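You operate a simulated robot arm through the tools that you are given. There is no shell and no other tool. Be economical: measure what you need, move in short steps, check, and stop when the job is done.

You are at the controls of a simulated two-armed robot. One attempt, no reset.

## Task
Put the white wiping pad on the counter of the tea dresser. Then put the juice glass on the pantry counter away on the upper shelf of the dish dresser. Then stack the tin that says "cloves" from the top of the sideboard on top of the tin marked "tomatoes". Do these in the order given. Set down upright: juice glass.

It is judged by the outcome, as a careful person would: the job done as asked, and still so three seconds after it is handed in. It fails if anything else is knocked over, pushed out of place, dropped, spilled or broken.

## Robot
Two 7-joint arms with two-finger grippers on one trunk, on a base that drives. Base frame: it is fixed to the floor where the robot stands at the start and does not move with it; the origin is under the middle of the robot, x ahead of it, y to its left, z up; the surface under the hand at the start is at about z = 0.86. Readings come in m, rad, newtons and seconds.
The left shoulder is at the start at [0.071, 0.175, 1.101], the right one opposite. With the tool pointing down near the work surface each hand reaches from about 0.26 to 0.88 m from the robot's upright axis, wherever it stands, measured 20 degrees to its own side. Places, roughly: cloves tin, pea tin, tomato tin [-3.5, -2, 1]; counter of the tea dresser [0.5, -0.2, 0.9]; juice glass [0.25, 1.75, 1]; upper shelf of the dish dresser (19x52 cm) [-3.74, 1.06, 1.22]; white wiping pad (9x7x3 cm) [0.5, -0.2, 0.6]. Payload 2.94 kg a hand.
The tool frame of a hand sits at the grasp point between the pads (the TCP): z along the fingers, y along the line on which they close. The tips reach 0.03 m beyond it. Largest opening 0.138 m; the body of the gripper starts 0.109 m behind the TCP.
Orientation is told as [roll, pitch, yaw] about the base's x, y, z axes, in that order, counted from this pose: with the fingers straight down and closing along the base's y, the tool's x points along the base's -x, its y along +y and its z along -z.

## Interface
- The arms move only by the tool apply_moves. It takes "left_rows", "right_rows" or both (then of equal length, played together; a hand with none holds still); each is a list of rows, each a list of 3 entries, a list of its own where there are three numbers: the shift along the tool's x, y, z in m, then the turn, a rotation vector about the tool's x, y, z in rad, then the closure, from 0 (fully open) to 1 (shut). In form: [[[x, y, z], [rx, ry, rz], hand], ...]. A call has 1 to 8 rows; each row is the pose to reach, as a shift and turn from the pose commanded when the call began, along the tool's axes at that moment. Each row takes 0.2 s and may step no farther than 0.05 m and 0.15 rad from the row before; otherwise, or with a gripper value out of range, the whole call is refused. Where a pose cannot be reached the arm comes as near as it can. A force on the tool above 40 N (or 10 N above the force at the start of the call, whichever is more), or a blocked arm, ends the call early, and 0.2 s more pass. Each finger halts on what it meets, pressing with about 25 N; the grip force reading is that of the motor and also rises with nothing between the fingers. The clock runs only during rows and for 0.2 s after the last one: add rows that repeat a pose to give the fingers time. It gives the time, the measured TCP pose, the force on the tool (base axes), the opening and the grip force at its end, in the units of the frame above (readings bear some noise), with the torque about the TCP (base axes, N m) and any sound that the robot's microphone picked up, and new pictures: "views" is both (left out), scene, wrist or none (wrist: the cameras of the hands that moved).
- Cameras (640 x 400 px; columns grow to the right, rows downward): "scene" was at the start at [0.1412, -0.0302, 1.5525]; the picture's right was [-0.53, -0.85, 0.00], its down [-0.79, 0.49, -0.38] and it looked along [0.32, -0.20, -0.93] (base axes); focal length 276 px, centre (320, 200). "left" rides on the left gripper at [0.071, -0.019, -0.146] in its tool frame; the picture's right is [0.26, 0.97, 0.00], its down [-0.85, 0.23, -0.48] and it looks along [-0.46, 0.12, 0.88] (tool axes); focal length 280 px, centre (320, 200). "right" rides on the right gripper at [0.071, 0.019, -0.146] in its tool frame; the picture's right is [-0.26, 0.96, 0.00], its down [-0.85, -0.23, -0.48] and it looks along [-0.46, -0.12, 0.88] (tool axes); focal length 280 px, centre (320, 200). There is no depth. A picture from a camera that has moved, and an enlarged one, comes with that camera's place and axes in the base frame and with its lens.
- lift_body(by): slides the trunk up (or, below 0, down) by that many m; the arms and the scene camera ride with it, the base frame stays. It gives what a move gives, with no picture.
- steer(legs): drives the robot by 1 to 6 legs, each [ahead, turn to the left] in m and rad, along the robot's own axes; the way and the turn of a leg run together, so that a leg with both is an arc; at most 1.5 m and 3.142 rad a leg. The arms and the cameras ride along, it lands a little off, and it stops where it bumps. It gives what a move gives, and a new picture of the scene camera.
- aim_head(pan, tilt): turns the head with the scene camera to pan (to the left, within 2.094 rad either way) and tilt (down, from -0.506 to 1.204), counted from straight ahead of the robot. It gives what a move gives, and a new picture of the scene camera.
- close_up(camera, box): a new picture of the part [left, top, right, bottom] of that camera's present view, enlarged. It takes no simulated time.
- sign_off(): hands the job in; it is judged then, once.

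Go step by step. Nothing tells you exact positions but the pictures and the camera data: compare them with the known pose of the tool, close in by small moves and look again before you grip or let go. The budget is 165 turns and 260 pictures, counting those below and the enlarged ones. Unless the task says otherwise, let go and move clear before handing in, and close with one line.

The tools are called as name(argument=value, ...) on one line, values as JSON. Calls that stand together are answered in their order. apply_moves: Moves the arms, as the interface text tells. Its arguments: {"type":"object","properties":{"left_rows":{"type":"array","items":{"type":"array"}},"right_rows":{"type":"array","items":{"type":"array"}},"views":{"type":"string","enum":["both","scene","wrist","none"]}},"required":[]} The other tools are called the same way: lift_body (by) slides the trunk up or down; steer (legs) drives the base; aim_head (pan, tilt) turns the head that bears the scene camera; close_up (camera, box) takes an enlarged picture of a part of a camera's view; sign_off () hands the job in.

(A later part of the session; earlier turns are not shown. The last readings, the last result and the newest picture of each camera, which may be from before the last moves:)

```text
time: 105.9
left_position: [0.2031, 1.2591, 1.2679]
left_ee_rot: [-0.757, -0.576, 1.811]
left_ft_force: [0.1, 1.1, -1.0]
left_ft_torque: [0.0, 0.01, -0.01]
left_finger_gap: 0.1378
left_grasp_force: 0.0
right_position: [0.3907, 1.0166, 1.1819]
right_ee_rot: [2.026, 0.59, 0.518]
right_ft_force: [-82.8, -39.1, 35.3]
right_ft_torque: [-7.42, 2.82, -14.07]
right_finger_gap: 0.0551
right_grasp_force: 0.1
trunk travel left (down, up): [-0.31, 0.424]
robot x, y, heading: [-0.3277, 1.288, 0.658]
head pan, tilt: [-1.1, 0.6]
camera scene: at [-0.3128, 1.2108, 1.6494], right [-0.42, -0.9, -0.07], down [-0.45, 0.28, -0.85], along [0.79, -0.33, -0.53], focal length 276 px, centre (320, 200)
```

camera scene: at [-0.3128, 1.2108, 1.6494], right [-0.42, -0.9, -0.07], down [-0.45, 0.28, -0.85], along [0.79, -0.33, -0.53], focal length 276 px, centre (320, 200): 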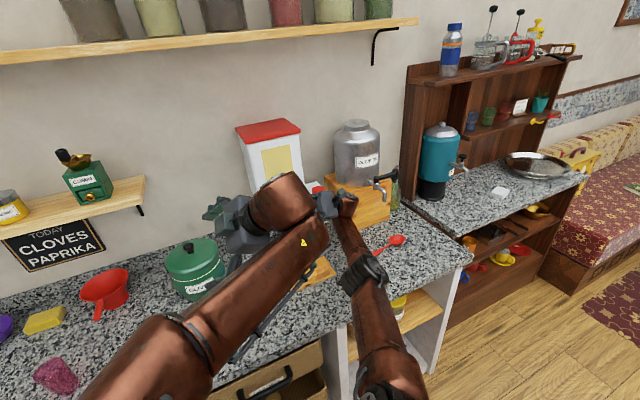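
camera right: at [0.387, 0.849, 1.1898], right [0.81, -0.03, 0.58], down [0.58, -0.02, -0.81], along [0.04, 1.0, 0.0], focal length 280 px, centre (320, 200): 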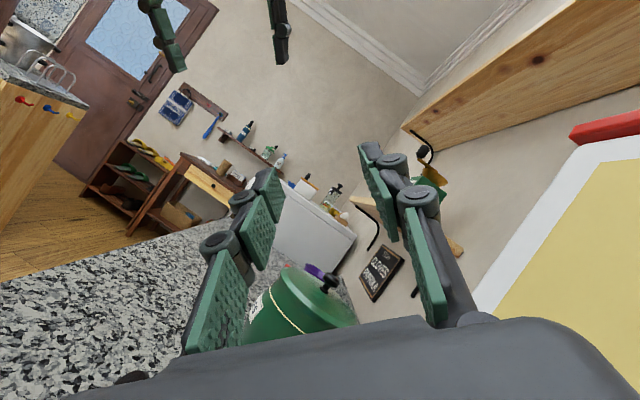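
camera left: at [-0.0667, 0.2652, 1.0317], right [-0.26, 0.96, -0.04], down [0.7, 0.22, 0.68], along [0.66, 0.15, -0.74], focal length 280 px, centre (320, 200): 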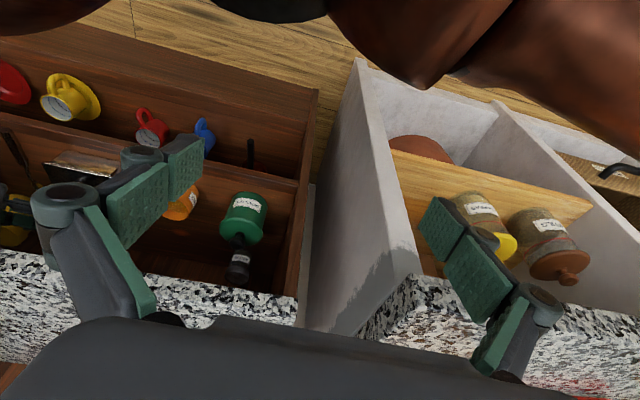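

The right hand seems folded against its own forearm. I yield along the contact force and torque: back, with a clockwise turn.

apply_moves(right_rows=[[[0.045, -0.007, -0.004], [-0.08, -0.105, -0.055], 0.6], [[0.09, -0.014, -0.008], [-0.16, -0.21, -0.11], 0.6]], views="scene")

```text
time: 106.3
left_position: [0.2633, 1.2986, 1.2101]
left_ee_rot: [-0.677, -0.569, 1.718]
left_ft_force: [-0.8, 0.8, -0.6]
left_ft_torque: [-0.1, -0.06, -0.1]
left_finger_gap: 0.1381
left_grasp_force: 0.1
right_position: [0.3842, 1.0409, 1.16]
right_ee_rot: [1.936, 0.585, 0.454]
right_ft_force: [-84.3, -61.3, 65.1]
right_ft_torque: [-12.59, -3.12, -18.96]
right_finger_gap: 0.0553
right_grasp_force: 0.0
trunk travel left (down, up): [-0.31, 0.424]
robot x, y, heading: [-0.3385, 1.2785, 0.604]
head pan, tilt: [-1.1, 0.6]
stopped in row 1 (left hand): the arm was blocked; the commanded pose is now the measured one
camera scene: at [-0.3141, 1.2154, 1.6484], right [-0.48, -0.88, -0.07], down [-0.44, 0.3, -0.85], along [0.76, -0.37, -0.53], focal length 276 px, centre (320, 200)
```

scene: 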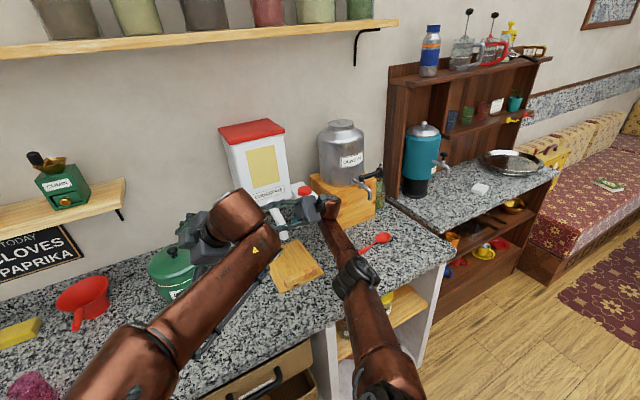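

Torque analysis says the right wrist presses the couscous dispenser's lever at about (.5,.88,1.1). Driving straight backward moves exactly along the relief direction, so I do that in a short step.

steer(legs=[[-0.06, 0]])

steer(legs=[[-0.06, 0]])

```text
time: 107.0
left_position: [0.3079, 1.2717, 1.003]
left_ee_rot: [-0.384, -0.569, 1.362]
left_ft_force: [2.7, -26.2, -3.3]
left_ft_torque: [2.77, -0.04, 1.59]
left_finger_gap: 0.1371
left_grasp_force: 0.0
right_position: [0.3575, 1.0829, 1.2036]
right_ee_rot: [2.176, 0.298, 0.605]
right_ft_force: [-112.6, 145.5, 456.7]
right_ft_torque: [-23.91, -25.58, 3.52]
right_finger_gap: 0.0552
right_grasp_force: 0.1
trunk travel left (down, up): [-0.31, 0.424]
robot x, y, heading: [-0.3947, 1.2484, 0.382]
head pan, tilt: [-1.1, 0.6]
stopped in leg 1: the robot was blocked; the commanded pose is now the measured one
camera scene: at [-0.3195, 1.1923, 1.6383], right [-0.66, -0.75, -0.03], down [-0.4, 0.38, -0.83], along [0.64, -0.53, -0.55], focal length 276 px, centre (320, 200)
```

scene: 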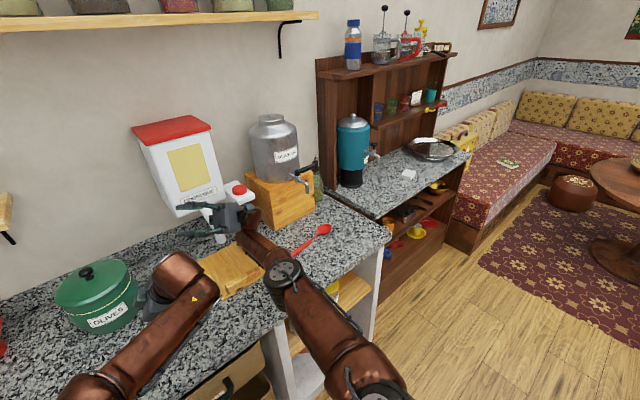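

```text
time: 107.7
left_position: [0.3327, 1.3961, 1.0265]
left_ee_rot: [-0.431, -0.54, 1.556]
left_ft_force: [-0.5, -2.0, 0.8]
left_ft_torque: [0.04, 0.02, -0.01]
left_finger_gap: 0.1378
left_grasp_force: 0.1
right_position: [0.3967, 1.0916, 1.202]
right_ee_rot: [2.156, 0.384, 0.415]
right_ft_force: [-18.3, -40.1, 160.1]
right_ft_torque: [-20.77, -7.2, -4.09]
right_finger_gap: 0.0551
right_grasp_force: 0.0
trunk travel left (down, up): [-0.31, 0.424]
robot x, y, heading: [-0.4003, 1.2459, 0.409]
head pan, tilt: [-1.1, 0.6]
stopped in leg 1: the robot was blocked; the commanded pose is now the measured one
camera scene: at [-0.3218, 1.2381, 1.641], right [-0.64, -0.77, -0.01], down [-0.41, 0.35, -0.84], along [0.65, -0.53, -0.54], focal length 276 px, centre (320, 200)
```

scene: 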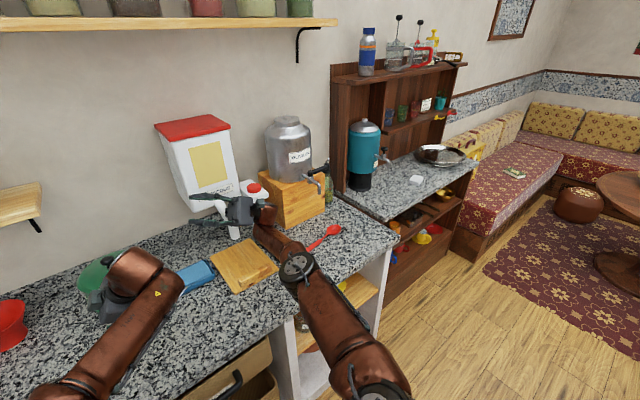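

close_up(camera="scene", box=[60, 100, 360, 320])

close_up(camera="right", box=[0, 0, 640, 400])

close_up(camera="left", box=[0, 0, 640, 400])

```text
1.82 times, centred on (210, 210) of scene
camera zoom: at [-0.3218, 1.2381, 1.641], right [-0.64, -0.77, -0.01], down [-0.41, 0.35, -0.84], along [0.65, -0.53, -0.54], focal length 501 px, centre (520, 182)
```

zoom: 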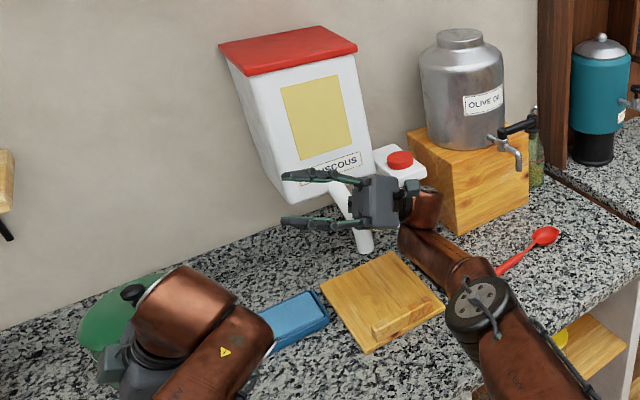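

```text
1.00 times, centred on (320, 200) of right (not enlarged: the box is as wide or as high as the picture)
camera zoom: at [0.3697, 0.9339, 1.1681], right [0.71, -0.27, 0.65], down [0.67, 0.0, -0.74], along [0.2, 0.96, 0.18], focal length 280 px, centre (320, 200)
```

zoom: 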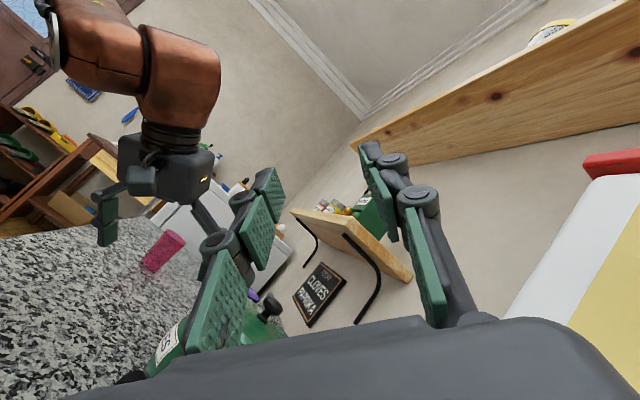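

```text
1.00 times, centred on (320, 200) of left (not enlarged: the box is as wide or as high as the picture)
camera zoom: at [0.2886, 1.2625, 1.1126], right [-0.88, 0.0, -0.48], down [-0.4, 0.56, 0.72], along [0.27, 0.83, -0.49], focal length 280 px, centre (320, 200)
```

zoom: 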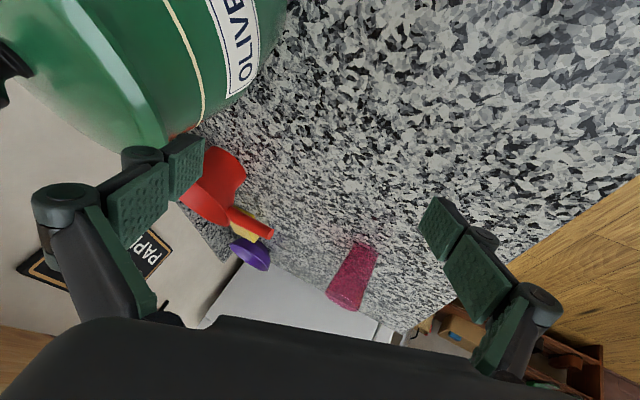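

The arms have come apart. Now I move the right hand up and back, off the dispenser's lever.

apply_moves(right_rows=[[[0.037, 0.014, 0.022], [0, 0, 0], 0.6], [[0.074, 0.028, 0.044], [0, 0, 0], 0.6], [[0.111, 0.042, 0.066], [0, 0, 0], 0.6]], views="scene")

```text
time: 108.0
left_position: [0.344, 1.3689, 0.9928]
left_ee_rot: [-0.377, -0.561, 1.501]
left_ft_force: [0.9, 0.5, -0.5]
left_ft_torque: [0.02, 0.09, 0.1]
left_finger_gap: 0.1376
left_grasp_force: 0.1
right_position: [0.4107, 1.0652, 1.1949]
right_ee_rot: [2.199, 0.379, 0.424]
right_ft_force: [-84.5, -16.6, 120.4]
right_ft_torque: [-10.8, 2.1, -7.34]
right_finger_gap: 0.0552
right_grasp_force: 0.0
right hand out of reach, approached as far as the arm can: row 1
trunk travel left (down, up): [-0.31, 0.424]
robot x, y, heading: [-0.4041, 1.2436, 0.41]
head pan, tilt: [-1.1, 0.6]
stopped in row 1 (left hand): the arm was blocked; the commanded pose is now the measured one
camera scene: at [-0.3032, 1.2219, 1.6365], right [-0.64, -0.77, -0.01], down [-0.42, 0.36, -0.84], along [0.65, -0.53, -0.55], focal length 276 px, centre (320, 200)
```

scene: 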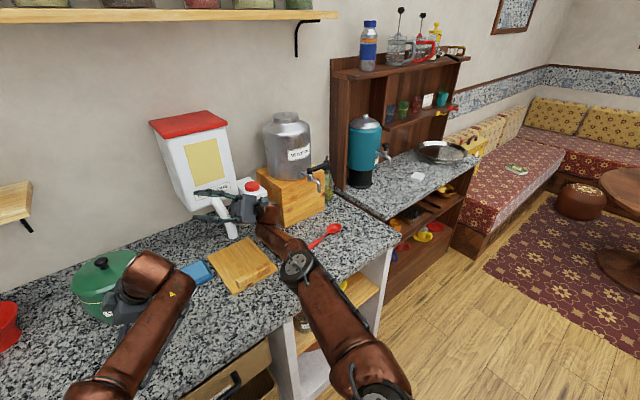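

I move both hands together: left up and back from the pot, right up and back from the dispenser.

apply_moves(left_rows=[[[-0.017, 0.0156, -0.039], [0, 0, 0], 0], [[-0.034, 0.031, -0.078], [0, 0, 0], 0], [[-0.05, 0.047, -0.117], [0, 0, 0], 0]], right_rows=[[[0.04, 0.01, 0.017], [0, 0, 0], 0.6], [[0.08, 0.02, 0.034], [0, 0, 0], 0.6], [[0.12, 0.03, 0.05], [0, 0, 0], 0.6]], views="scene")

```text
time: 108.3
left_position: [0.3521, 1.3728, 0.9913]
left_ee_rot: [-0.377, -0.557, 1.516]
left_ft_force: [-2.3, -1.5, -0.5]
left_ft_torque: [0.0, -0.07, -0.17]
left_finger_gap: 0.1383
left_grasp_force: 0.1
right_position: [0.4122, 1.0576, 1.1923]
right_ee_rot: [2.208, 0.377, 0.447]
right_ft_force: [-103.9, -20.0, 55.5]
right_ft_torque: [-5.6, 10.78, -7.55]
right_finger_gap: 0.0551
right_grasp_force: 0.0
right hand out of reach, approached as far as the arm can: row 1
trunk travel left (down, up): [-0.31, 0.424]
robot x, y, heading: [-0.4031, 1.2423, 0.403]
head pan, tilt: [-1.1, 0.6]
stopped in row 1 (right hand): the force on the tool passed its limit at 165 N (the readings are from after the stop); the commanded pose is now the measured one
camera scene: at [-0.2934, 1.2177, 1.6335], right [-0.64, -0.77, -0.01], down [-0.42, 0.36, -0.83], along [0.64, -0.53, -0.55], focal length 276 px, centre (320, 200)
```

scene: 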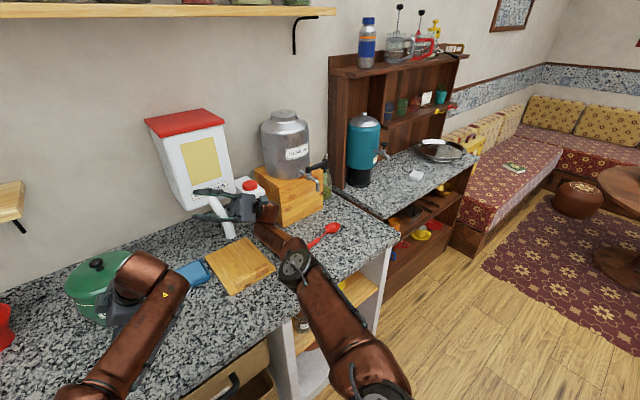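

Turning the base counter-clockwise would carry the right hand sideways off the lever and the left hand away from the pot. I try a small turn.

steer(legs=[[-0.02, 0.15]])

```text
time: 109.0
left_position: [0.3547, 1.3789, 0.99]
left_ee_rot: [-0.374, -0.56, 1.524]
left_ft_force: [-1.7, 0.7, -0.2]
left_ft_torque: [0.01, -0.03, -0.03]
left_finger_gap: 0.1385
left_grasp_force: 0.1
right_position: [0.412, 1.0552, 1.1957]
right_ee_rot: [2.209, 0.369, 0.467]
right_ft_force: [-64.7, 5.8, 30.8]
right_ft_torque: [-2.77, 6.65, -2.91]
right_finger_gap: 0.0552
right_grasp_force: 0.1
trunk travel left (down, up): [-0.31, 0.424]
robot x, y, heading: [-0.4035, 1.2434, 0.394]
head pan, tilt: [-1.1, 0.6]
stopped in leg 1: the robot was blocked; the commanded pose is now the measured one
camera scene: at [-0.2865, 1.2168, 1.6332], right [-0.65, -0.76, 0.0], down [-0.42, 0.36, -0.83], along [0.64, -0.53, -0.56], focal length 276 px, centre (320, 200)
```

scene: 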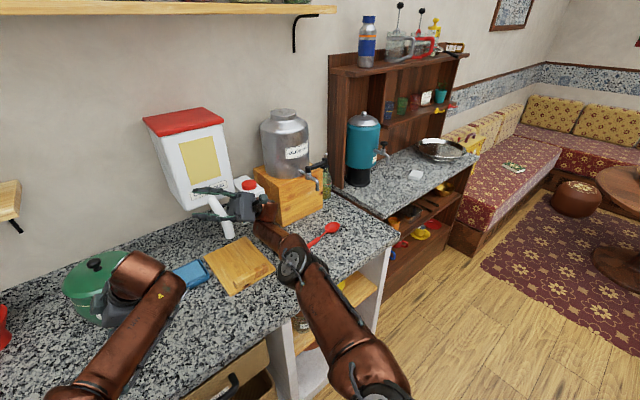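

close_up(camera="scene", box=[180, 160, 340, 280])

```text
3.33 times, centred on (260, 220) of scene
camera zoom: at [-0.2865, 1.2168, 1.6332], right [-0.65, -0.76, 0.0], down [-0.42, 0.36, -0.83], along [0.64, -0.53, -0.56], focal length 919 px, centre (520, 133)
```

zoom: 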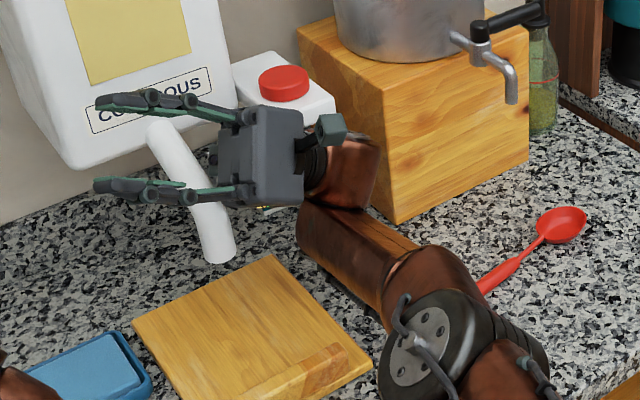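

The right wrist sits between the dispenser's lever base and the oil stand, with the elbow low on the counter. Straight up is free, so I try lifting the trunk.

lift_body(by=0.08)

close_up(camera="scene", box=[0, 120, 400, 400])

```text
time: 109.4
left_position: [0.3574, 1.3766, 0.9977]
left_ee_rot: [-0.374, -0.556, 1.524]
left_ft_force: [-2.2, -0.7, 0.2]
left_ft_torque: [-0.04, -0.25, -0.18]
left_finger_gap: 0.1388
left_grasp_force: 0.1
right_position: [0.4133, 1.0562, 1.1946]
right_ee_rot: [2.207, 0.379, 0.463]
right_ft_force: [-51.1, 8.9, 8.7]
right_ft_torque: [-0.58, 4.14, -6.96]
right_finger_gap: 0.0553
right_grasp_force: 0.0
trunk travel left (down, up): [-0.319, 0.415]
robot x, y, heading: [-0.4049, 1.2423, 0.396]
head pan, tilt: [-1.1, 0.6]
stopped: the force on the tool passed its limit at 89 N (the readings are from after the stop); the commanded pose is now the measured one
```

```text
1.43 times, centred on (200, 260) of scene
camera zoom: at [-0.2868, 1.2143, 1.6418], right [-0.65, -0.76, 0.0], down [-0.43, 0.36, -0.83], along [0.63, -0.53, -0.56], focal length 394 px, centre (491, 114)
```

zoom: 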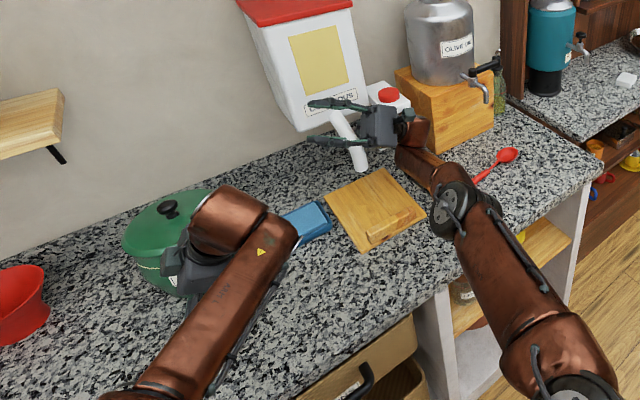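

Force is dropping. I keep easing: a short reverse, then another lift.

steer(legs=[[-0.03, 0]])

lift_body(by=0.03)

```text
time: 110.2
left_position: [0.3372, 1.3664, 0.992]
left_ee_rot: [-0.365, -0.557, 1.521]
left_ft_force: [0.3, 0.0, -0.6]
left_ft_torque: [-0.03, -0.01, -0.07]
left_finger_gap: 0.1377
left_grasp_force: 0.0
right_position: [0.3951, 1.0462, 1.1859]
right_ee_rot: [2.214, 0.389, 0.466]
right_ft_force: [0.0, 0.5, 0.5]
right_ft_torque: [0.04, -0.05, 0.04]
right_finger_gap: 0.0552
right_grasp_force: 0.0
trunk travel left (down, up): [-0.319, 0.415]
robot x, y, heading: [-0.4273, 1.2295, 0.395]
head pan, tilt: [-1.1, 0.6]
camera scene: at [-0.3031, 1.2012, 1.6408], right [-0.65, -0.76, 0.0], down [-0.43, 0.36, -0.82], along [0.63, -0.53, -0.57], focal length 276 px, centre (320, 200)
```

scene: 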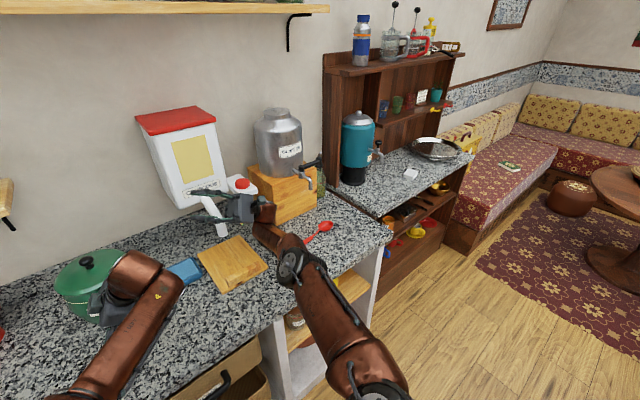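

```text
time: 111.0
left_position: [0.3371, 1.3667, 1.0212]
left_ee_rot: [-0.363, -0.557, 1.522]
left_ft_force: [0.3, 0.1, -1.4]
left_ft_torque: [-0.01, 0.04, 0.01]
left_finger_gap: 0.138
left_grasp_force: 0.0
right_position: [0.3891, 1.0427, 1.2282]
right_ee_rot: [2.214, 0.375, 0.466]
right_ft_force: [-0.3, 0.6, -1.5]
right_ft_torque: [0.03, -0.03, 0.04]
right_finger_gap: 0.0552
right_grasp_force: 0.2
trunk travel left (down, up): [-0.349, 0.385]
robot x, y, heading: [-0.4288, 1.2309, 0.397]
head pan, tilt: [-1.1, 0.6]
```

Freed: zero forces and normal motion again. I raise the trunk further so both arms clear everything.

lift_body(by=0.18)

aim_head(pan=-0.5, tilt=0.9)

aim_head(pan=0.5, tilt=0.8)

```text
time: 113.0
left_position: [0.3215, 1.3601, 1.2512]
left_ee_rot: [-0.437, -0.585, 1.561]
left_ft_force: [1.0, 0.5, 0.4]
left_ft_torque: [-0.01, -0.01, 0.03]
left_finger_gap: 0.138
left_grasp_force: 0.0
right_position: [0.3598, 1.028, 1.4538]
right_ee_rot: [2.211, 0.305, 0.462]
right_ft_force: [-0.7, -0.1, -0.5]
right_ft_torque: [-0.04, -0.03, 0.0]
right_finger_gap: 0.0549
right_grasp_force: 0.0
trunk travel left (down, up): [-0.529, 0.205]
robot x, y, heading: [-0.432, 1.2338, 0.399]
head pan, tilt: [-1.1, 0.6]
```

```text
time: 114.0
left_position: [0.3205, 1.3587, 1.2512]
left_ee_rot: [-0.438, -0.587, 1.56]
left_ft_force: [-0.7, -0.5, 0.3]
left_ft_torque: [0.01, -0.02, 0.0]
left_finger_gap: 0.1379
left_grasp_force: 0.1
right_position: [0.3602, 1.0288, 1.4553]
right_ee_rot: [2.21, 0.306, 0.46]
right_ft_force: [0.2, 0.6, -0.1]
right_ft_torque: [-0.03, 0.02, -0.03]
right_finger_gap: 0.0552
right_grasp_force: 0.0
trunk travel left (down, up): [-0.529, 0.205]
robot x, y, heading: [-0.4338, 1.2328, 0.399]
head pan, tilt: [-0.499, 0.901]
camera scene: at [-0.3636, 1.2201, 1.8269], right [-0.1, -0.99, 0.0], down [-0.78, 0.08, -0.62], along [0.62, -0.06, -0.78], focal length 276 px, centre (320, 200)
```

scene: 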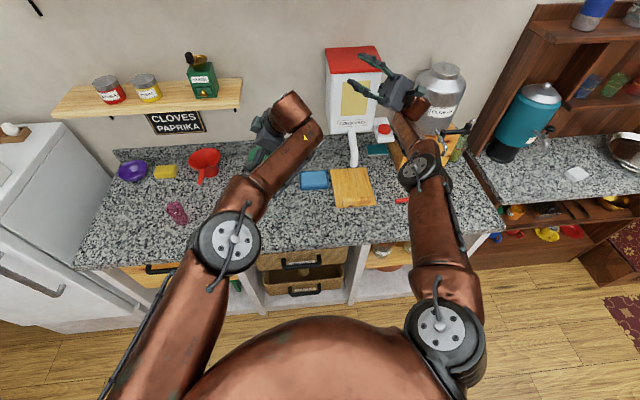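

```text
time: 115.2
left_position: [0.3216, 1.3591, 1.2512]
left_ee_rot: [-0.439, -0.586, 1.561]
left_ft_force: [-0.5, 0.3, 0.1]
left_ft_torque: [0.02, -0.01, -0.01]
left_finger_gap: 0.1377
left_grasp_force: 0.1
right_position: [0.3598, 1.0283, 1.4539]
right_ee_rot: [2.212, 0.306, 0.461]
right_ft_force: [1.3, 0.7, 0.5]
right_ft_torque: [0.02, -0.03, 0.0]
right_finger_gap: 0.0553
right_grasp_force: 0.1
trunk travel left (down, up): [-0.529, 0.205]
robot x, y, heading: [-0.4293, 1.2349, 0.395]
head pan, tilt: [0.499, 0.799]
camera scene: at [-0.3882, 1.2907, 1.8349], right [0.78, -0.62, 0.0], down [-0.45, -0.56, -0.7], along [0.43, 0.54, -0.72], focal length 276 px, centre (320, 200)
```

scene: 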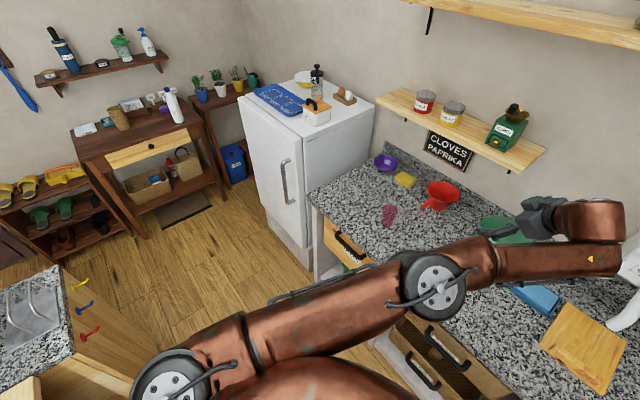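

Everything on the counter still stands, and both arms are free. I now bring the right hand back in a sane pose (pointing ahead, ~40° down, camera on top), in two calls.

apply_moves(right_rows=[[[0.015, -0.034, -0.002], [-0.038, -0.127, 0.0655], 0.3], [[0.03, -0.068, -0.0045], [-0.0764, -0.254, 0.131], 0], [[0.045, -0.103, -0.007], [-0.1146, -0.381, 0.1965], 0], [[0.06, -0.137, -0.009], [-0.1528, -0.508, 0.262], 0], [[0.074, -0.171, -0.011], [-0.191, -0.635, 0.3275], 0], [[0.089, -0.2055, -0.0135], [-0.229, -0.762, 0.393], 0], [[0.104, -0.24, -0.016], [-0.267, -0.889, 0.4585], 0], [[0.119, -0.274, -0.018], [-0.3056, -1.016, 0.524], 0]], views="scene")

```text
time: 117.0
left_position: [0.3298, 1.3472, 1.2521]
left_ee_rot: [-0.433, -0.595, 1.557]
left_ft_force: [0.0, -1.4, -0.4]
left_ft_torque: [0.09, 0.02, 0.02]
left_finger_gap: 0.1381
left_grasp_force: 0.1
right_position: [0.1322, 1.0713, 1.2692]
right_ee_rot: [1.673, 1.285, -0.605]
right_ft_force: [0.1, 1.4, -0.8]
right_ft_torque: [0.06, 0.0, -0.03]
right_finger_gap: 0.1378
right_grasp_force: 0.0
right hand out of reach, approached as far as the arm can: row 1
trunk travel left (down, up): [-0.529, 0.205]
robot x, y, heading: [-0.4331, 1.2377, 0.4]
head pan, tilt: [0.499, 0.799]
camera scene: at [-0.3791, 1.2661, 1.8367], right [0.78, -0.62, -0.01], down [-0.45, -0.55, -0.7], along [0.43, 0.55, -0.71], focal length 276 px, centre (320, 200)
```

scene: 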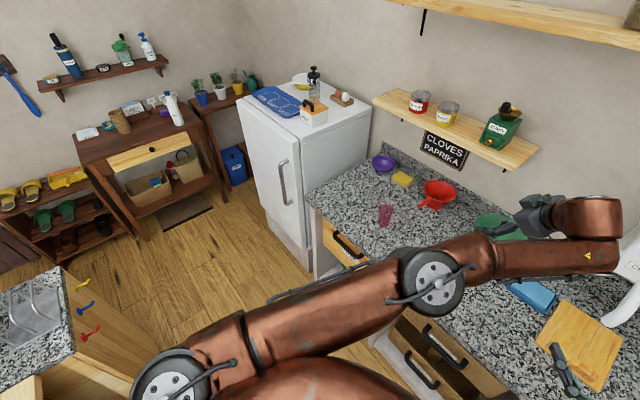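

apply_moves(right_rows=[[[0, 0, 0], [-0.038, -0.127, 0.0655], 0], [[0, 0, 0], [-0.0764, -0.254, 0.131], 0], [[0, 0, 0], [-0.1146, -0.381, 0.1965], 0], [[0, 0, 0], [-0.1528, -0.508, 0.262], 0], [[0, 0, 0], [-0.191, -0.635, 0.3275], 0], [[0, 0, 0], [-0.23, -0.764, 0.394], 0]], views="none")

aim_head(pan=-0.4, tilt=0.9)

```text
time: 118.4
left_position: [0.3206, 1.3552, 1.2526]
left_ee_rot: [-0.439, -0.589, 1.558]
left_ft_force: [0.5, -0.4, -0.2]
left_ft_torque: [0.03, 0.01, 0.03]
left_finger_gap: 0.1381
left_grasp_force: 0.1
right_position: [0.1667, 1.0778, 1.2574]
right_ee_rot: [0.05, 1.001, -2.507]
right_ft_force: [-0.3, -0.8, -0.7]
right_ft_torque: [0.07, -0.04, 0.05]
right_finger_gap: 0.138
right_grasp_force: 0.0
right hand out of reach, approached as far as the arm can: row 4, 5, 6
trunk travel left (down, up): [-0.529, 0.205]
robot x, y, heading: [-0.4269, 1.2304, 0.398]
head pan, tilt: [0.499, 0.799]
```

```text
time: 119.6
left_position: [0.3218, 1.3582, 1.2515]
left_ee_rot: [-0.438, -0.585, 1.56]
left_ft_force: [0.1, 0.8, -0.5]
left_ft_torque: [0.03, -0.01, -0.01]
left_finger_gap: 0.1381
left_grasp_force: 0.1
right_position: [0.1679, 1.082, 1.2581]
right_ee_rot: [0.052, 1.002, -2.503]
right_ft_force: [-0.2, 0.3, 0.4]
right_ft_torque: [0.03, -0.03, 0.01]
right_finger_gap: 0.1377
right_grasp_force: 0.1
trunk travel left (down, up): [-0.529, 0.205]
robot x, y, heading: [-0.4334, 1.2303, 0.398]
head pan, tilt: [-0.4, 0.901]
camera scene: at [-0.3628, 1.2272, 1.8269], right [0.0, -1.0, 0.0], down [-0.78, 0.0, -0.62], along [0.62, 0.0, -0.78], focal length 276 px, centre (320, 200)
```

scene: 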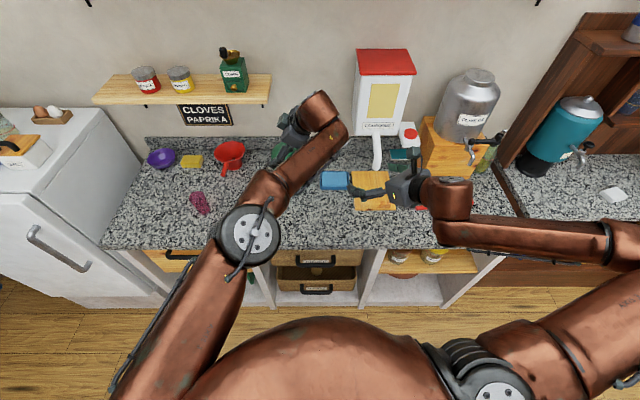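

Both arms look sane. I return the left hand to its own side, pointing down.

apply_moves(left_rows=[[[-0.0213, 0.0432, -0.0047], [-0.005, 0.09, 0.119], 0], [[-0.0426, 0.0864, -0.0094], [-0.01, 0.18, 0.238], 0], [[-0.0639, 0.1296, -0.0141], [-0.015, 0.27, 0.357], 0], [[-0.0852, 0.1728, -0.0188], [-0.02, 0.36, 0.476], 0], [[-0.1065, 0.216, -0.0235], [-0.025, 0.45, 0.595], 0], [[-0.1278, 0.2592, -0.0282], [-0.03, 0.54, 0.714], 0], [[-0.149, 0.3024, -0.033], [-0.036, 0.63, 0.833], 0], [[-0.17, 0.3456, -0.0376], [-0.041, 0.72, 0.95], 0]], views="scene")

```text
time: 121.4
left_position: [-0.0108, 1.5667, 1.2514]
left_ee_rot: [-0.001, -0.025, 0.428]
left_ft_force: [0.7, 0.8, -0.2]
left_ft_torque: [-0.01, 0.0, 0.0]
left_finger_gap: 0.1381
left_grasp_force: 0.1
right_position: [0.166, 1.0848, 1.2588]
right_ee_rot: [0.057, 1.0, -2.501]
right_ft_force: [-0.4, -0.1, 0.6]
right_ft_torque: [0.0, -0.02, -0.05]
right_finger_gap: 0.138
right_grasp_force: 0.1
trunk travel left (down, up): [-0.529, 0.205]
robot x, y, heading: [-0.4336, 1.2325, 0.396]
head pan, tilt: [-0.4, 0.901]
camera scene: at [-0.3656, 1.2296, 1.827], right [0.0, -1.0, 0.0], down [-0.78, 0.0, -0.62], along [0.62, 0.0, -0.78], focal length 276 px, centre (320, 200)
```

scene: 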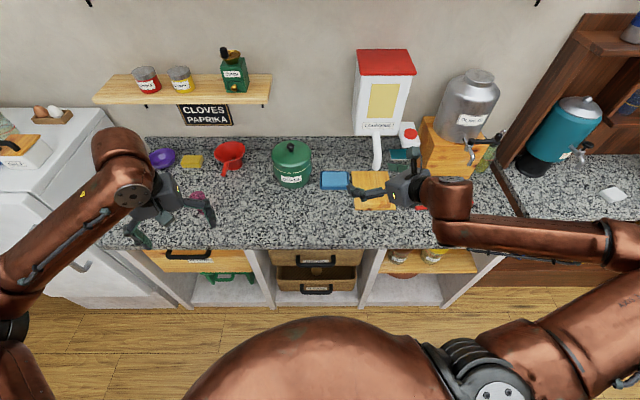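

Both arms are in order and all objects are in place. I turn left ~24° so the glass comes into the right hand's sector.

steer(legs=[[0, 0.42]])

close_up(camera="right", box=[0, 0, 640, 400])

```text
time: 123.1
left_position: [-0.1824, 1.7095, 1.2511]
left_ee_rot: [-0.001, -0.027, 0.852]
left_ft_force: [0.3, -0.2, -0.1]
left_ft_torque: [0.01, 0.02, 0.0]
left_finger_gap: 0.1377
left_grasp_force: 0.1
right_position: [0.1771, 1.3414, 1.2579]
right_ee_rot: [0.057, 1.0, -2.08]
right_ft_force: [-0.1, -0.1, -0.8]
right_ft_torque: [-0.02, 0.01, 0.0]
right_finger_gap: 0.138
right_grasp_force: 0.1
trunk travel left (down, up): [-0.529, 0.205]
robot x, y, heading: [-0.4336, 1.2306, 0.816]
head pan, tilt: [-0.4, 0.901]
camera scene: at [-0.3686, 1.2567, 1.8269], right [0.41, -0.91, 0.0], down [-0.72, -0.32, -0.62], along [0.57, 0.25, -0.78], focal length 276 px, centre (320, 200)
```

scene: 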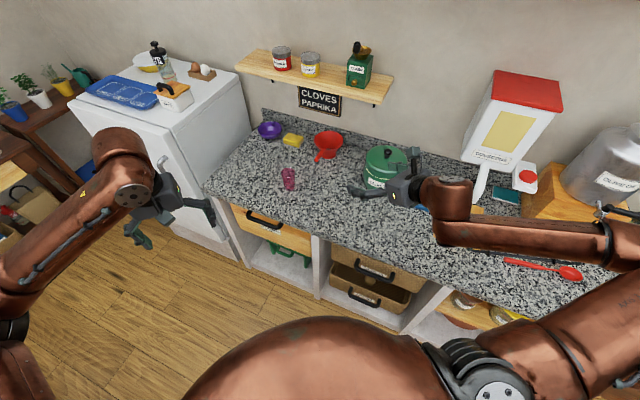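

```text
1.00 times, centred on (320, 200) of right (not enlarged: the box is as wide or as high as the picture)
camera zoom: at [0.1457, 1.2608, 1.397], right [0.75, -0.63, -0.19], down [-0.64, -0.61, -0.46], along [0.18, 0.47, -0.86], focal length 280 px, centre (320, 200)
```

zoom: 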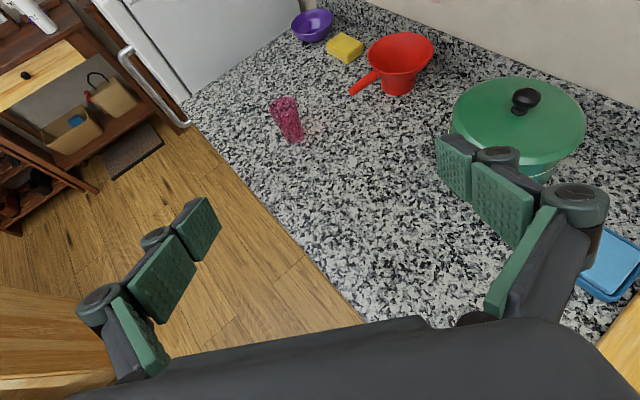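

The glass is at about (.32,1.727). I move the right hand two-thirds of the way toward a point 13 cm short of it and check the arm.

apply_moves(right_rows=[[[-0.0141, -0.007, 0.0455], [0, 0, 0], 0], [[-0.0282, -0.014, 0.091], [0, 0, 0], 0], [[-0.0423, -0.021, 0.1365], [0, 0, 0], 0], [[-0.0564, -0.028, 0.182], [0, 0, 0], 0], [[-0.0705, -0.035, 0.2275], [0, 0, 0], 0], [[-0.0846, -0.042, 0.273], [0, 0, 0], 0]], views="both")

```text
time: 124.5
left_position: [-0.1823, 1.7088, 1.2534]
left_ee_rot: [0.0, -0.025, 0.851]
left_ft_force: [0.4, -0.6, 0.8]
left_ft_torque: [-0.03, 0.07, -0.03]
left_finger_gap: 0.1381
left_grasp_force: 0.0
right_position: [0.2296, 1.467, 1.1014]
right_ee_rot: [0.054, 0.998, -2.083]
right_ft_force: [-0.6, 0.1, 0.1]
right_ft_torque: [0.0, 0.01, 0.01]
right_finger_gap: 0.138
right_grasp_force: 0.1
right hand out of reach, approached as far as the arm can: row 5, 6
trunk travel left (down, up): [-0.529, 0.205]
robot x, y, heading: [-0.4313, 1.2375, 0.819]
head pan, tilt: [-0.4, 0.901]
camera scene: at [-0.3674, 1.2559, 1.8269], right [0.41, -0.91, 0.0], down [-0.72, -0.32, -0.62], along [0.57, 0.25, -0.78], focal length 276 px, centre (320, 200)
camera right: at [0.1999, 1.3877, 1.2393], right [0.75, -0.63, -0.19], down [-0.64, -0.61, -0.46], along [0.18, 0.47, -0.87], focal length 280 px, centre (320, 200)
```

scene: 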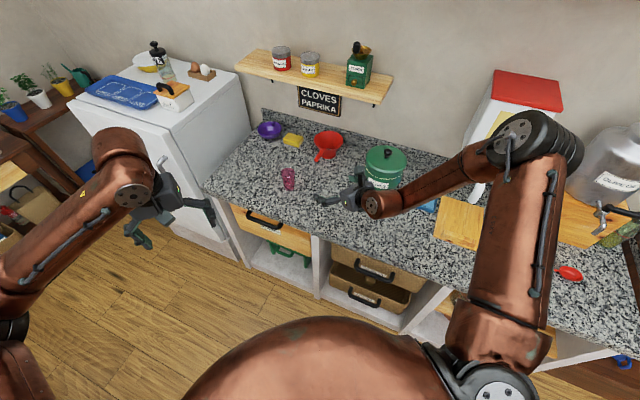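
right: 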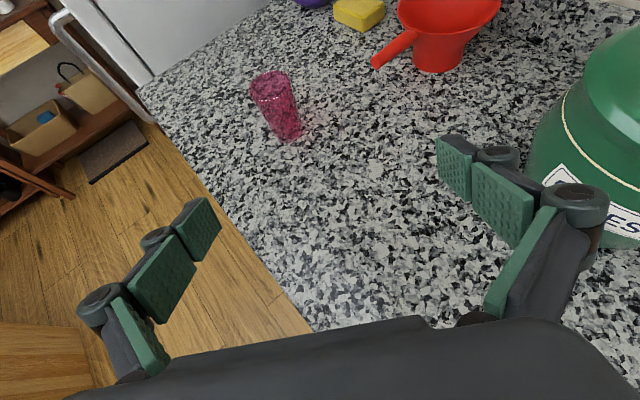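

The right arm's reach is awkward here with the elbow near the dispenser. Before choosing the grasp, I look at the dish dresser across the room to see its headroom.

aim_head(pan=2.09, tilt=0.15)

close_up(camera="scene", box=[100, 80, 420, 280])

```text
time: 126.7
left_position: [-0.1828, 1.7107, 1.2525]
left_ee_rot: [0.0, -0.026, 0.852]
left_ft_force: [0.4, -0.5, 0.4]
left_ft_torque: [-0.01, -0.01, 0.0]
left_finger_gap: 0.1379
left_grasp_force: 0.1
right_position: [0.229, 1.4671, 1.1013]
right_ee_rot: [0.054, 1.0, -2.08]
right_ft_force: [0.5, 0.1, 0.1]
right_ft_torque: [0.02, -0.02, 0.0]
right_finger_gap: 0.1381
right_grasp_force: 0.1
trunk travel left (down, up): [-0.529, 0.205]
robot x, y, heading: [-0.4294, 1.2334, 0.818]
head pan, tilt: [2.089, 0.15]
camera scene: at [-0.5278, 1.2475, 1.8932], right [0.23, 0.97, 0.0], down [0.15, -0.03, -0.99], along [-0.96, 0.23, -0.15], focal length 276 px, centre (320, 200)
```

scene: 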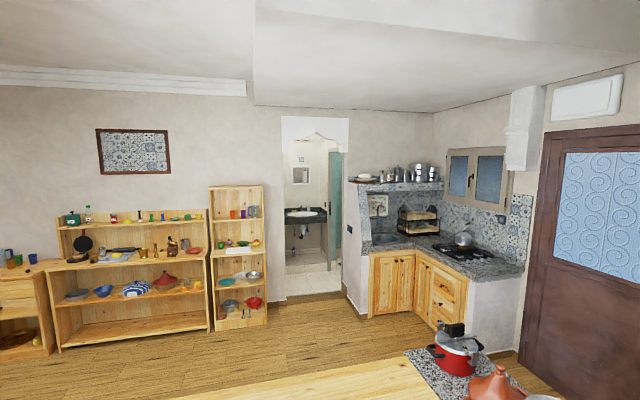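

```text
2.00 times, centred on (260, 180) of scene
camera zoom: at [-0.5278, 1.2475, 1.8932], right [0.23, 0.97, 0.0], down [0.15, -0.03, -0.99], along [-0.96, 0.23, -0.15], focal length 551 px, centre (440, 240)
```

zoom: 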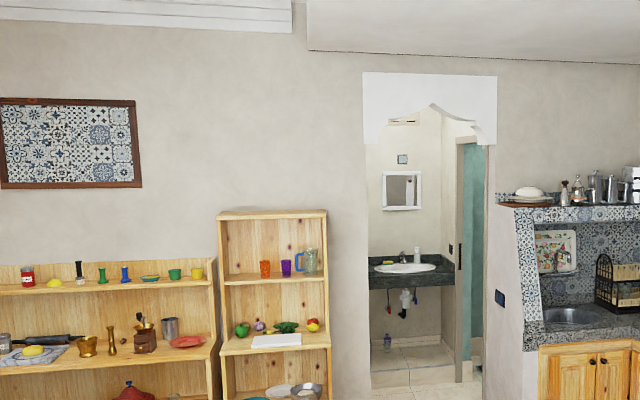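

The dish dresser's upper shelf (z≈1.22) has ~0.35 m headroom, with a free bay at its left end (y≈.81–.965). A ~40° pitched grasp suits it. I'll use the left arm (free elbow side): first retract the right hand.

apply_moves(right_rows=[[[0.0115, 0.006, -0.04], [0, 0, 0], 0], [[0.023, 0.012, -0.08], [0, 0, 0], 0], [[0.0345, 0.018, -0.12], [0, 0, 0], 0], [[0.055, 0.024, -0.16], [0, 0, 0], 0], [[0.075, 0.03, -0.2], [0, 0, 0], 0]], views="none")

steer(legs=[[0.0, -0.45]])

aim_head(pan=0.3, tilt=0.9)

```text
time: 127.9
left_position: [-0.1846, 1.7095, 1.2524]
left_ee_rot: [-0.001, -0.029, 0.853]
left_ft_force: [-0.4, -0.5, 0.6]
left_ft_torque: [0.03, -0.08, 0.02]
left_finger_gap: 0.1378
left_grasp_force: 0.1
right_position: [0.1802, 1.3429, 1.2732]
right_ee_rot: [0.056, 0.998, -2.08]
right_ft_force: [-0.1, -0.4, 0.4]
right_ft_torque: [-0.04, -0.01, -0.04]
right_finger_gap: 0.1382
right_grasp_force: 0.0
trunk travel left (down, up): [-0.529, 0.205]
robot x, y, heading: [-0.4348, 1.2336, 0.814]
head pan, tilt: [2.089, 0.15]
```

```text
time: 129.7
left_position: [0.0015, 1.5517, 1.2523]
left_ee_rot: [0.002, -0.025, 0.398]
left_ft_force: [-0.5, -0.5, -0.1]
left_ft_torque: [0.02, 0.03, -0.03]
left_finger_gap: 0.1381
left_grasp_force: 0.1
right_position: [0.1689, 1.0622, 1.272]
right_ee_rot: [0.054, 1.0, -2.537]
right_ft_force: [0.8, 0.0, -0.3]
right_ft_torque: [0.05, 0.02, -0.02]
right_finger_gap: 0.1376
right_grasp_force: 0.0
trunk travel left (down, up): [-0.529, 0.205]
robot x, y, heading: [-0.4322, 1.2298, 0.37]
head pan, tilt: [2.089, 0.15]
camera scene: at [-0.5117, 1.2881, 1.8932], right [0.63, 0.77, 0.0], down [0.12, -0.09, -0.99], along [-0.76, 0.63, -0.15], focal length 276 px, centre (320, 200)
```

scene: 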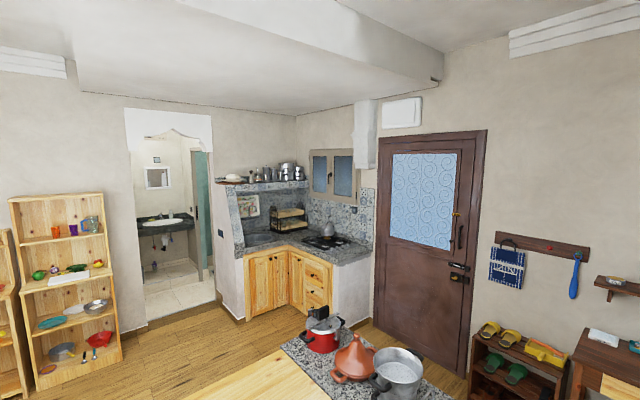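

```text
time: 131.4
left_position: [0.0013, 1.552, 1.2518]
left_ee_rot: [0.0, -0.024, 0.397]
left_ft_force: [0.1, 0.2, 1.1]
left_ft_torque: [-0.02, -0.01, -0.02]
left_finger_gap: 0.1378
left_grasp_force: 0.0
right_position: [0.169, 1.063, 1.2728]
right_ee_rot: [0.056, 0.998, -2.537]
right_ft_force: [-0.3, -0.2, -0.5]
right_ft_torque: [0.02, -0.01, -0.01]
right_finger_gap: 0.1381
right_grasp_force: 0.1
trunk travel left (down, up): [-0.529, 0.205]
robot x, y, heading: [-0.4311, 1.2303, 0.365]
head pan, tilt: [0.3, 0.901]
camera scene: at [-0.3806, 1.2758, 1.8269], right [0.62, -0.79, 0.0], down [-0.62, -0.48, -0.62], along [0.49, 0.38, -0.78], focal length 276 px, centre (320, 200)
```

scene: 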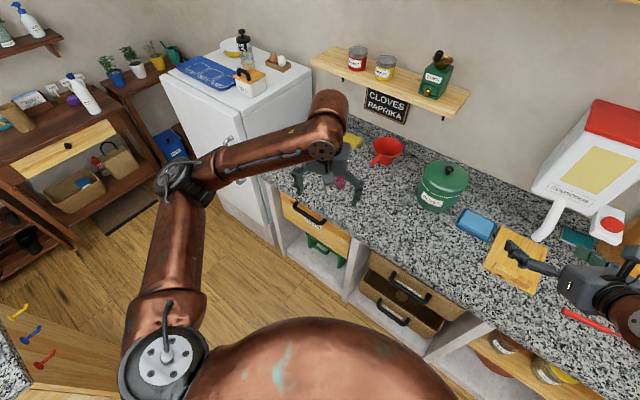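

I drive 8 cm closer, then bring the left hand down to a pre-grasp point short of the glass while pitching it ~45°.

steer(legs=[[0.08, 0]])

apply_moves(left_rows=[[[-0.018, 0.005, 0.035], [0, -0.095, 0], 0], [[-0.036, 0.01, 0.07], [0, -0.19, 0], 0], [[-0.054, 0.015, 0.105], [0, -0.285, 0], 0], [[-0.072, 0.02, 0.14], [0, -0.38, 0], 0], [[-0.09, 0.025, 0.175], [0, -0.475, 0], 0], [[-0.108, 0.03, 0.21], [0, -0.57, 0], 0], [[-0.126, 0.035, 0.245], [0, -0.665, 0], 0]], views="both")

```text
time: 132.5
left_position: [0.063, 1.5763, 1.2587]
left_ee_rot: [0.0, -0.04, 0.395]
left_ft_force: [-0.5, -0.4, 2.1]
left_ft_torque: [0.05, -0.13, 0.02]
left_finger_gap: 0.138
left_grasp_force: 0.0
right_position: [0.2295, 1.0885, 1.2799]
right_ee_rot: [0.064, 1.013, -2.53]
right_ft_force: [-1.3, -1.1, 0.1]
right_ft_torque: [0.0, -0.01, -0.03]
right_finger_gap: 0.1381
right_grasp_force: 0.0
trunk travel left (down, up): [-0.529, 0.205]
robot x, y, heading: [-0.3567, 1.2613, 0.365]
head pan, tilt: [0.3, 0.901]
camera scene: at [-0.3186, 1.2999, 1.8275], right [0.62, -0.79, 0.0], down [-0.61, -0.48, -0.63], along [0.5, 0.38, -0.78], focal length 276 px, centre (320, 200)
```

scene: 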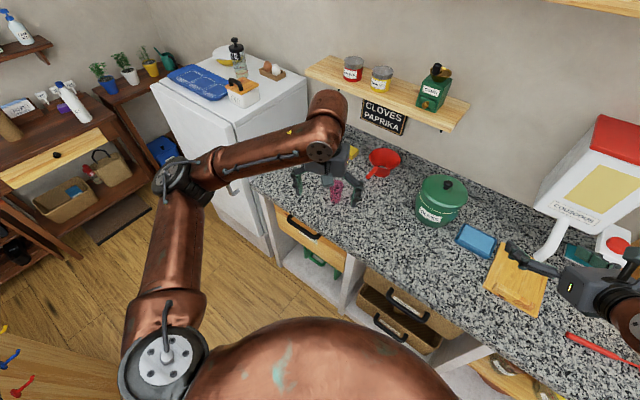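

```text
time: 134.1
left_position: [0.1817, 1.6619, 1.013]
left_ee_rot: [-0.001, -0.7, 0.396]
left_ft_force: [0.9, 0.1, 0.4]
left_ft_torque: [0.01, 0.01, 0.0]
left_finger_gap: 0.1381
left_grasp_force: 0.1
right_position: [0.2384, 1.0909, 1.2767]
right_ee_rot: [0.057, 1.005, -2.535]
right_ft_force: [-0.8, -0.5, 0.9]
right_ft_torque: [0.01, -0.03, -0.04]
right_finger_gap: 0.1382
right_grasp_force: 0.1
trunk travel left (down, up): [-0.529, 0.205]
robot x, y, heading: [-0.3565, 1.2592, 0.365]
head pan, tilt: [0.3, 0.901]
camera scene: at [-0.3055, 1.3048, 1.827], right [0.62, -0.79, 0.0], down [-0.62, -0.48, -0.62], along [0.49, 0.38, -0.78], focal length 276 px, centre (320, 200)
camera left: at [0.0541, 1.5869, 1.0802], right [-0.56, 0.81, -0.17], down [0.23, 0.35, 0.91], along [0.8, 0.47, -0.38], focal length 280 px, centre (320, 200)
```

scene: 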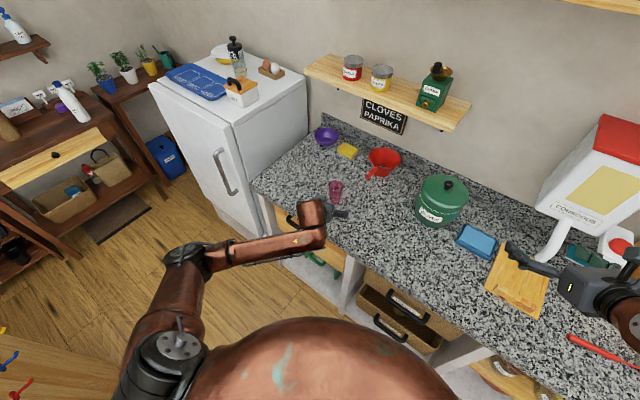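
left: 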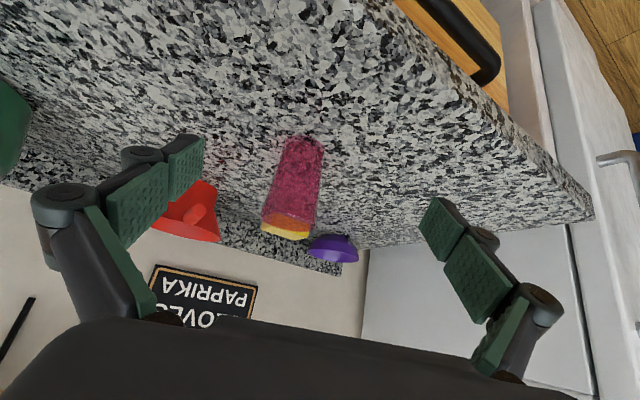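

The left hand is aligned laterally with the glass (≈(.34,1.725)). I lower and close in to ~10 cm.

apply_moves(left_rows=[[[0.0026, 0, 0.034], [0, -0.04, 0], 0], [[0.0052, 0, 0.068], [0, -0.08, 0], 0], [[0.0078, 0, 0.102], [0, -0.12, 0], 0]], views="wrist")

```text
time: 134.9
left_position: [0.2385, 1.6824, 0.929]
left_ee_rot: [0.0, -0.817, 0.394]
left_ft_force: [0.6, 0.4, -0.1]
left_ft_torque: [0.03, 0.0, 0.03]
left_finger_gap: 0.1377
left_grasp_force: 0.0
right_position: [0.2394, 1.0884, 1.2747]
right_ee_rot: [0.058, 1.005, -2.534]
right_ft_force: [1.0, -0.5, -0.8]
right_ft_torque: [0.0, 0.02, -0.02]
right_finger_gap: 0.1382
right_grasp_force: 0.1
trunk travel left (down, up): [-0.529, 0.205]
robot x, y, heading: [-0.3574, 1.2587, 0.365]
head pan, tilt: [0.3, 0.901]
camera left: at [0.1036, 1.605, 0.9776], right [-0.54, 0.82, -0.19], down [0.13, 0.3, 0.94], along [0.83, 0.48, -0.27], focal length 280 px, centre (320, 200)
```

left: 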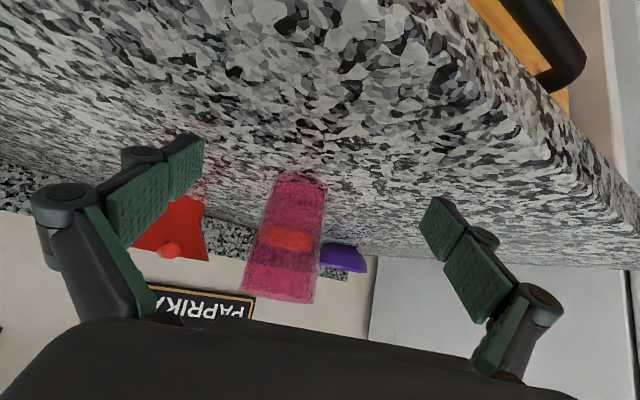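

apply_moves(left_rows=[[[-0.024, 0, 0.0255], [0, 0, 0], 0], [[-0.048, 0, 0.051], [0, 0, 0], 0]], views="wrist")

```text
time: 135.5
left_position: [0.3005, 1.7115, 0.9283]
left_ee_rot: [0.0, -0.816, 0.397]
left_ft_force: [0.4, 0.3, 0.8]
left_ft_torque: [0.01, -0.02, 0.0]
left_finger_gap: 0.138
left_grasp_force: 0.1
right_position: [0.2393, 1.0899, 1.2744]
right_ee_rot: [0.058, 1.006, -2.536]
right_ft_force: [0.3, 0.3, -0.1]
right_ft_torque: [-0.01, 0.01, 0.01]
right_finger_gap: 0.1378
right_grasp_force: 0.0
trunk travel left (down, up): [-0.529, 0.205]
robot x, y, heading: [-0.3563, 1.258, 0.364]
head pan, tilt: [0.3, 0.901]
camera left: at [0.1664, 1.6335, 0.9779], right [-0.54, 0.82, -0.19], down [0.13, 0.3, 0.94], along [0.83, 0.48, -0.27], focal length 280 px, centre (320, 200)
```

left: 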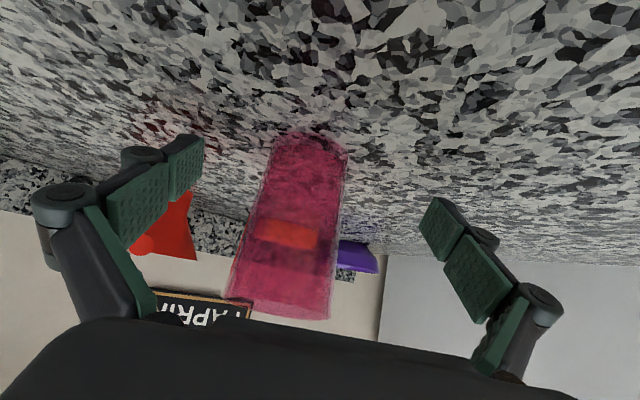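

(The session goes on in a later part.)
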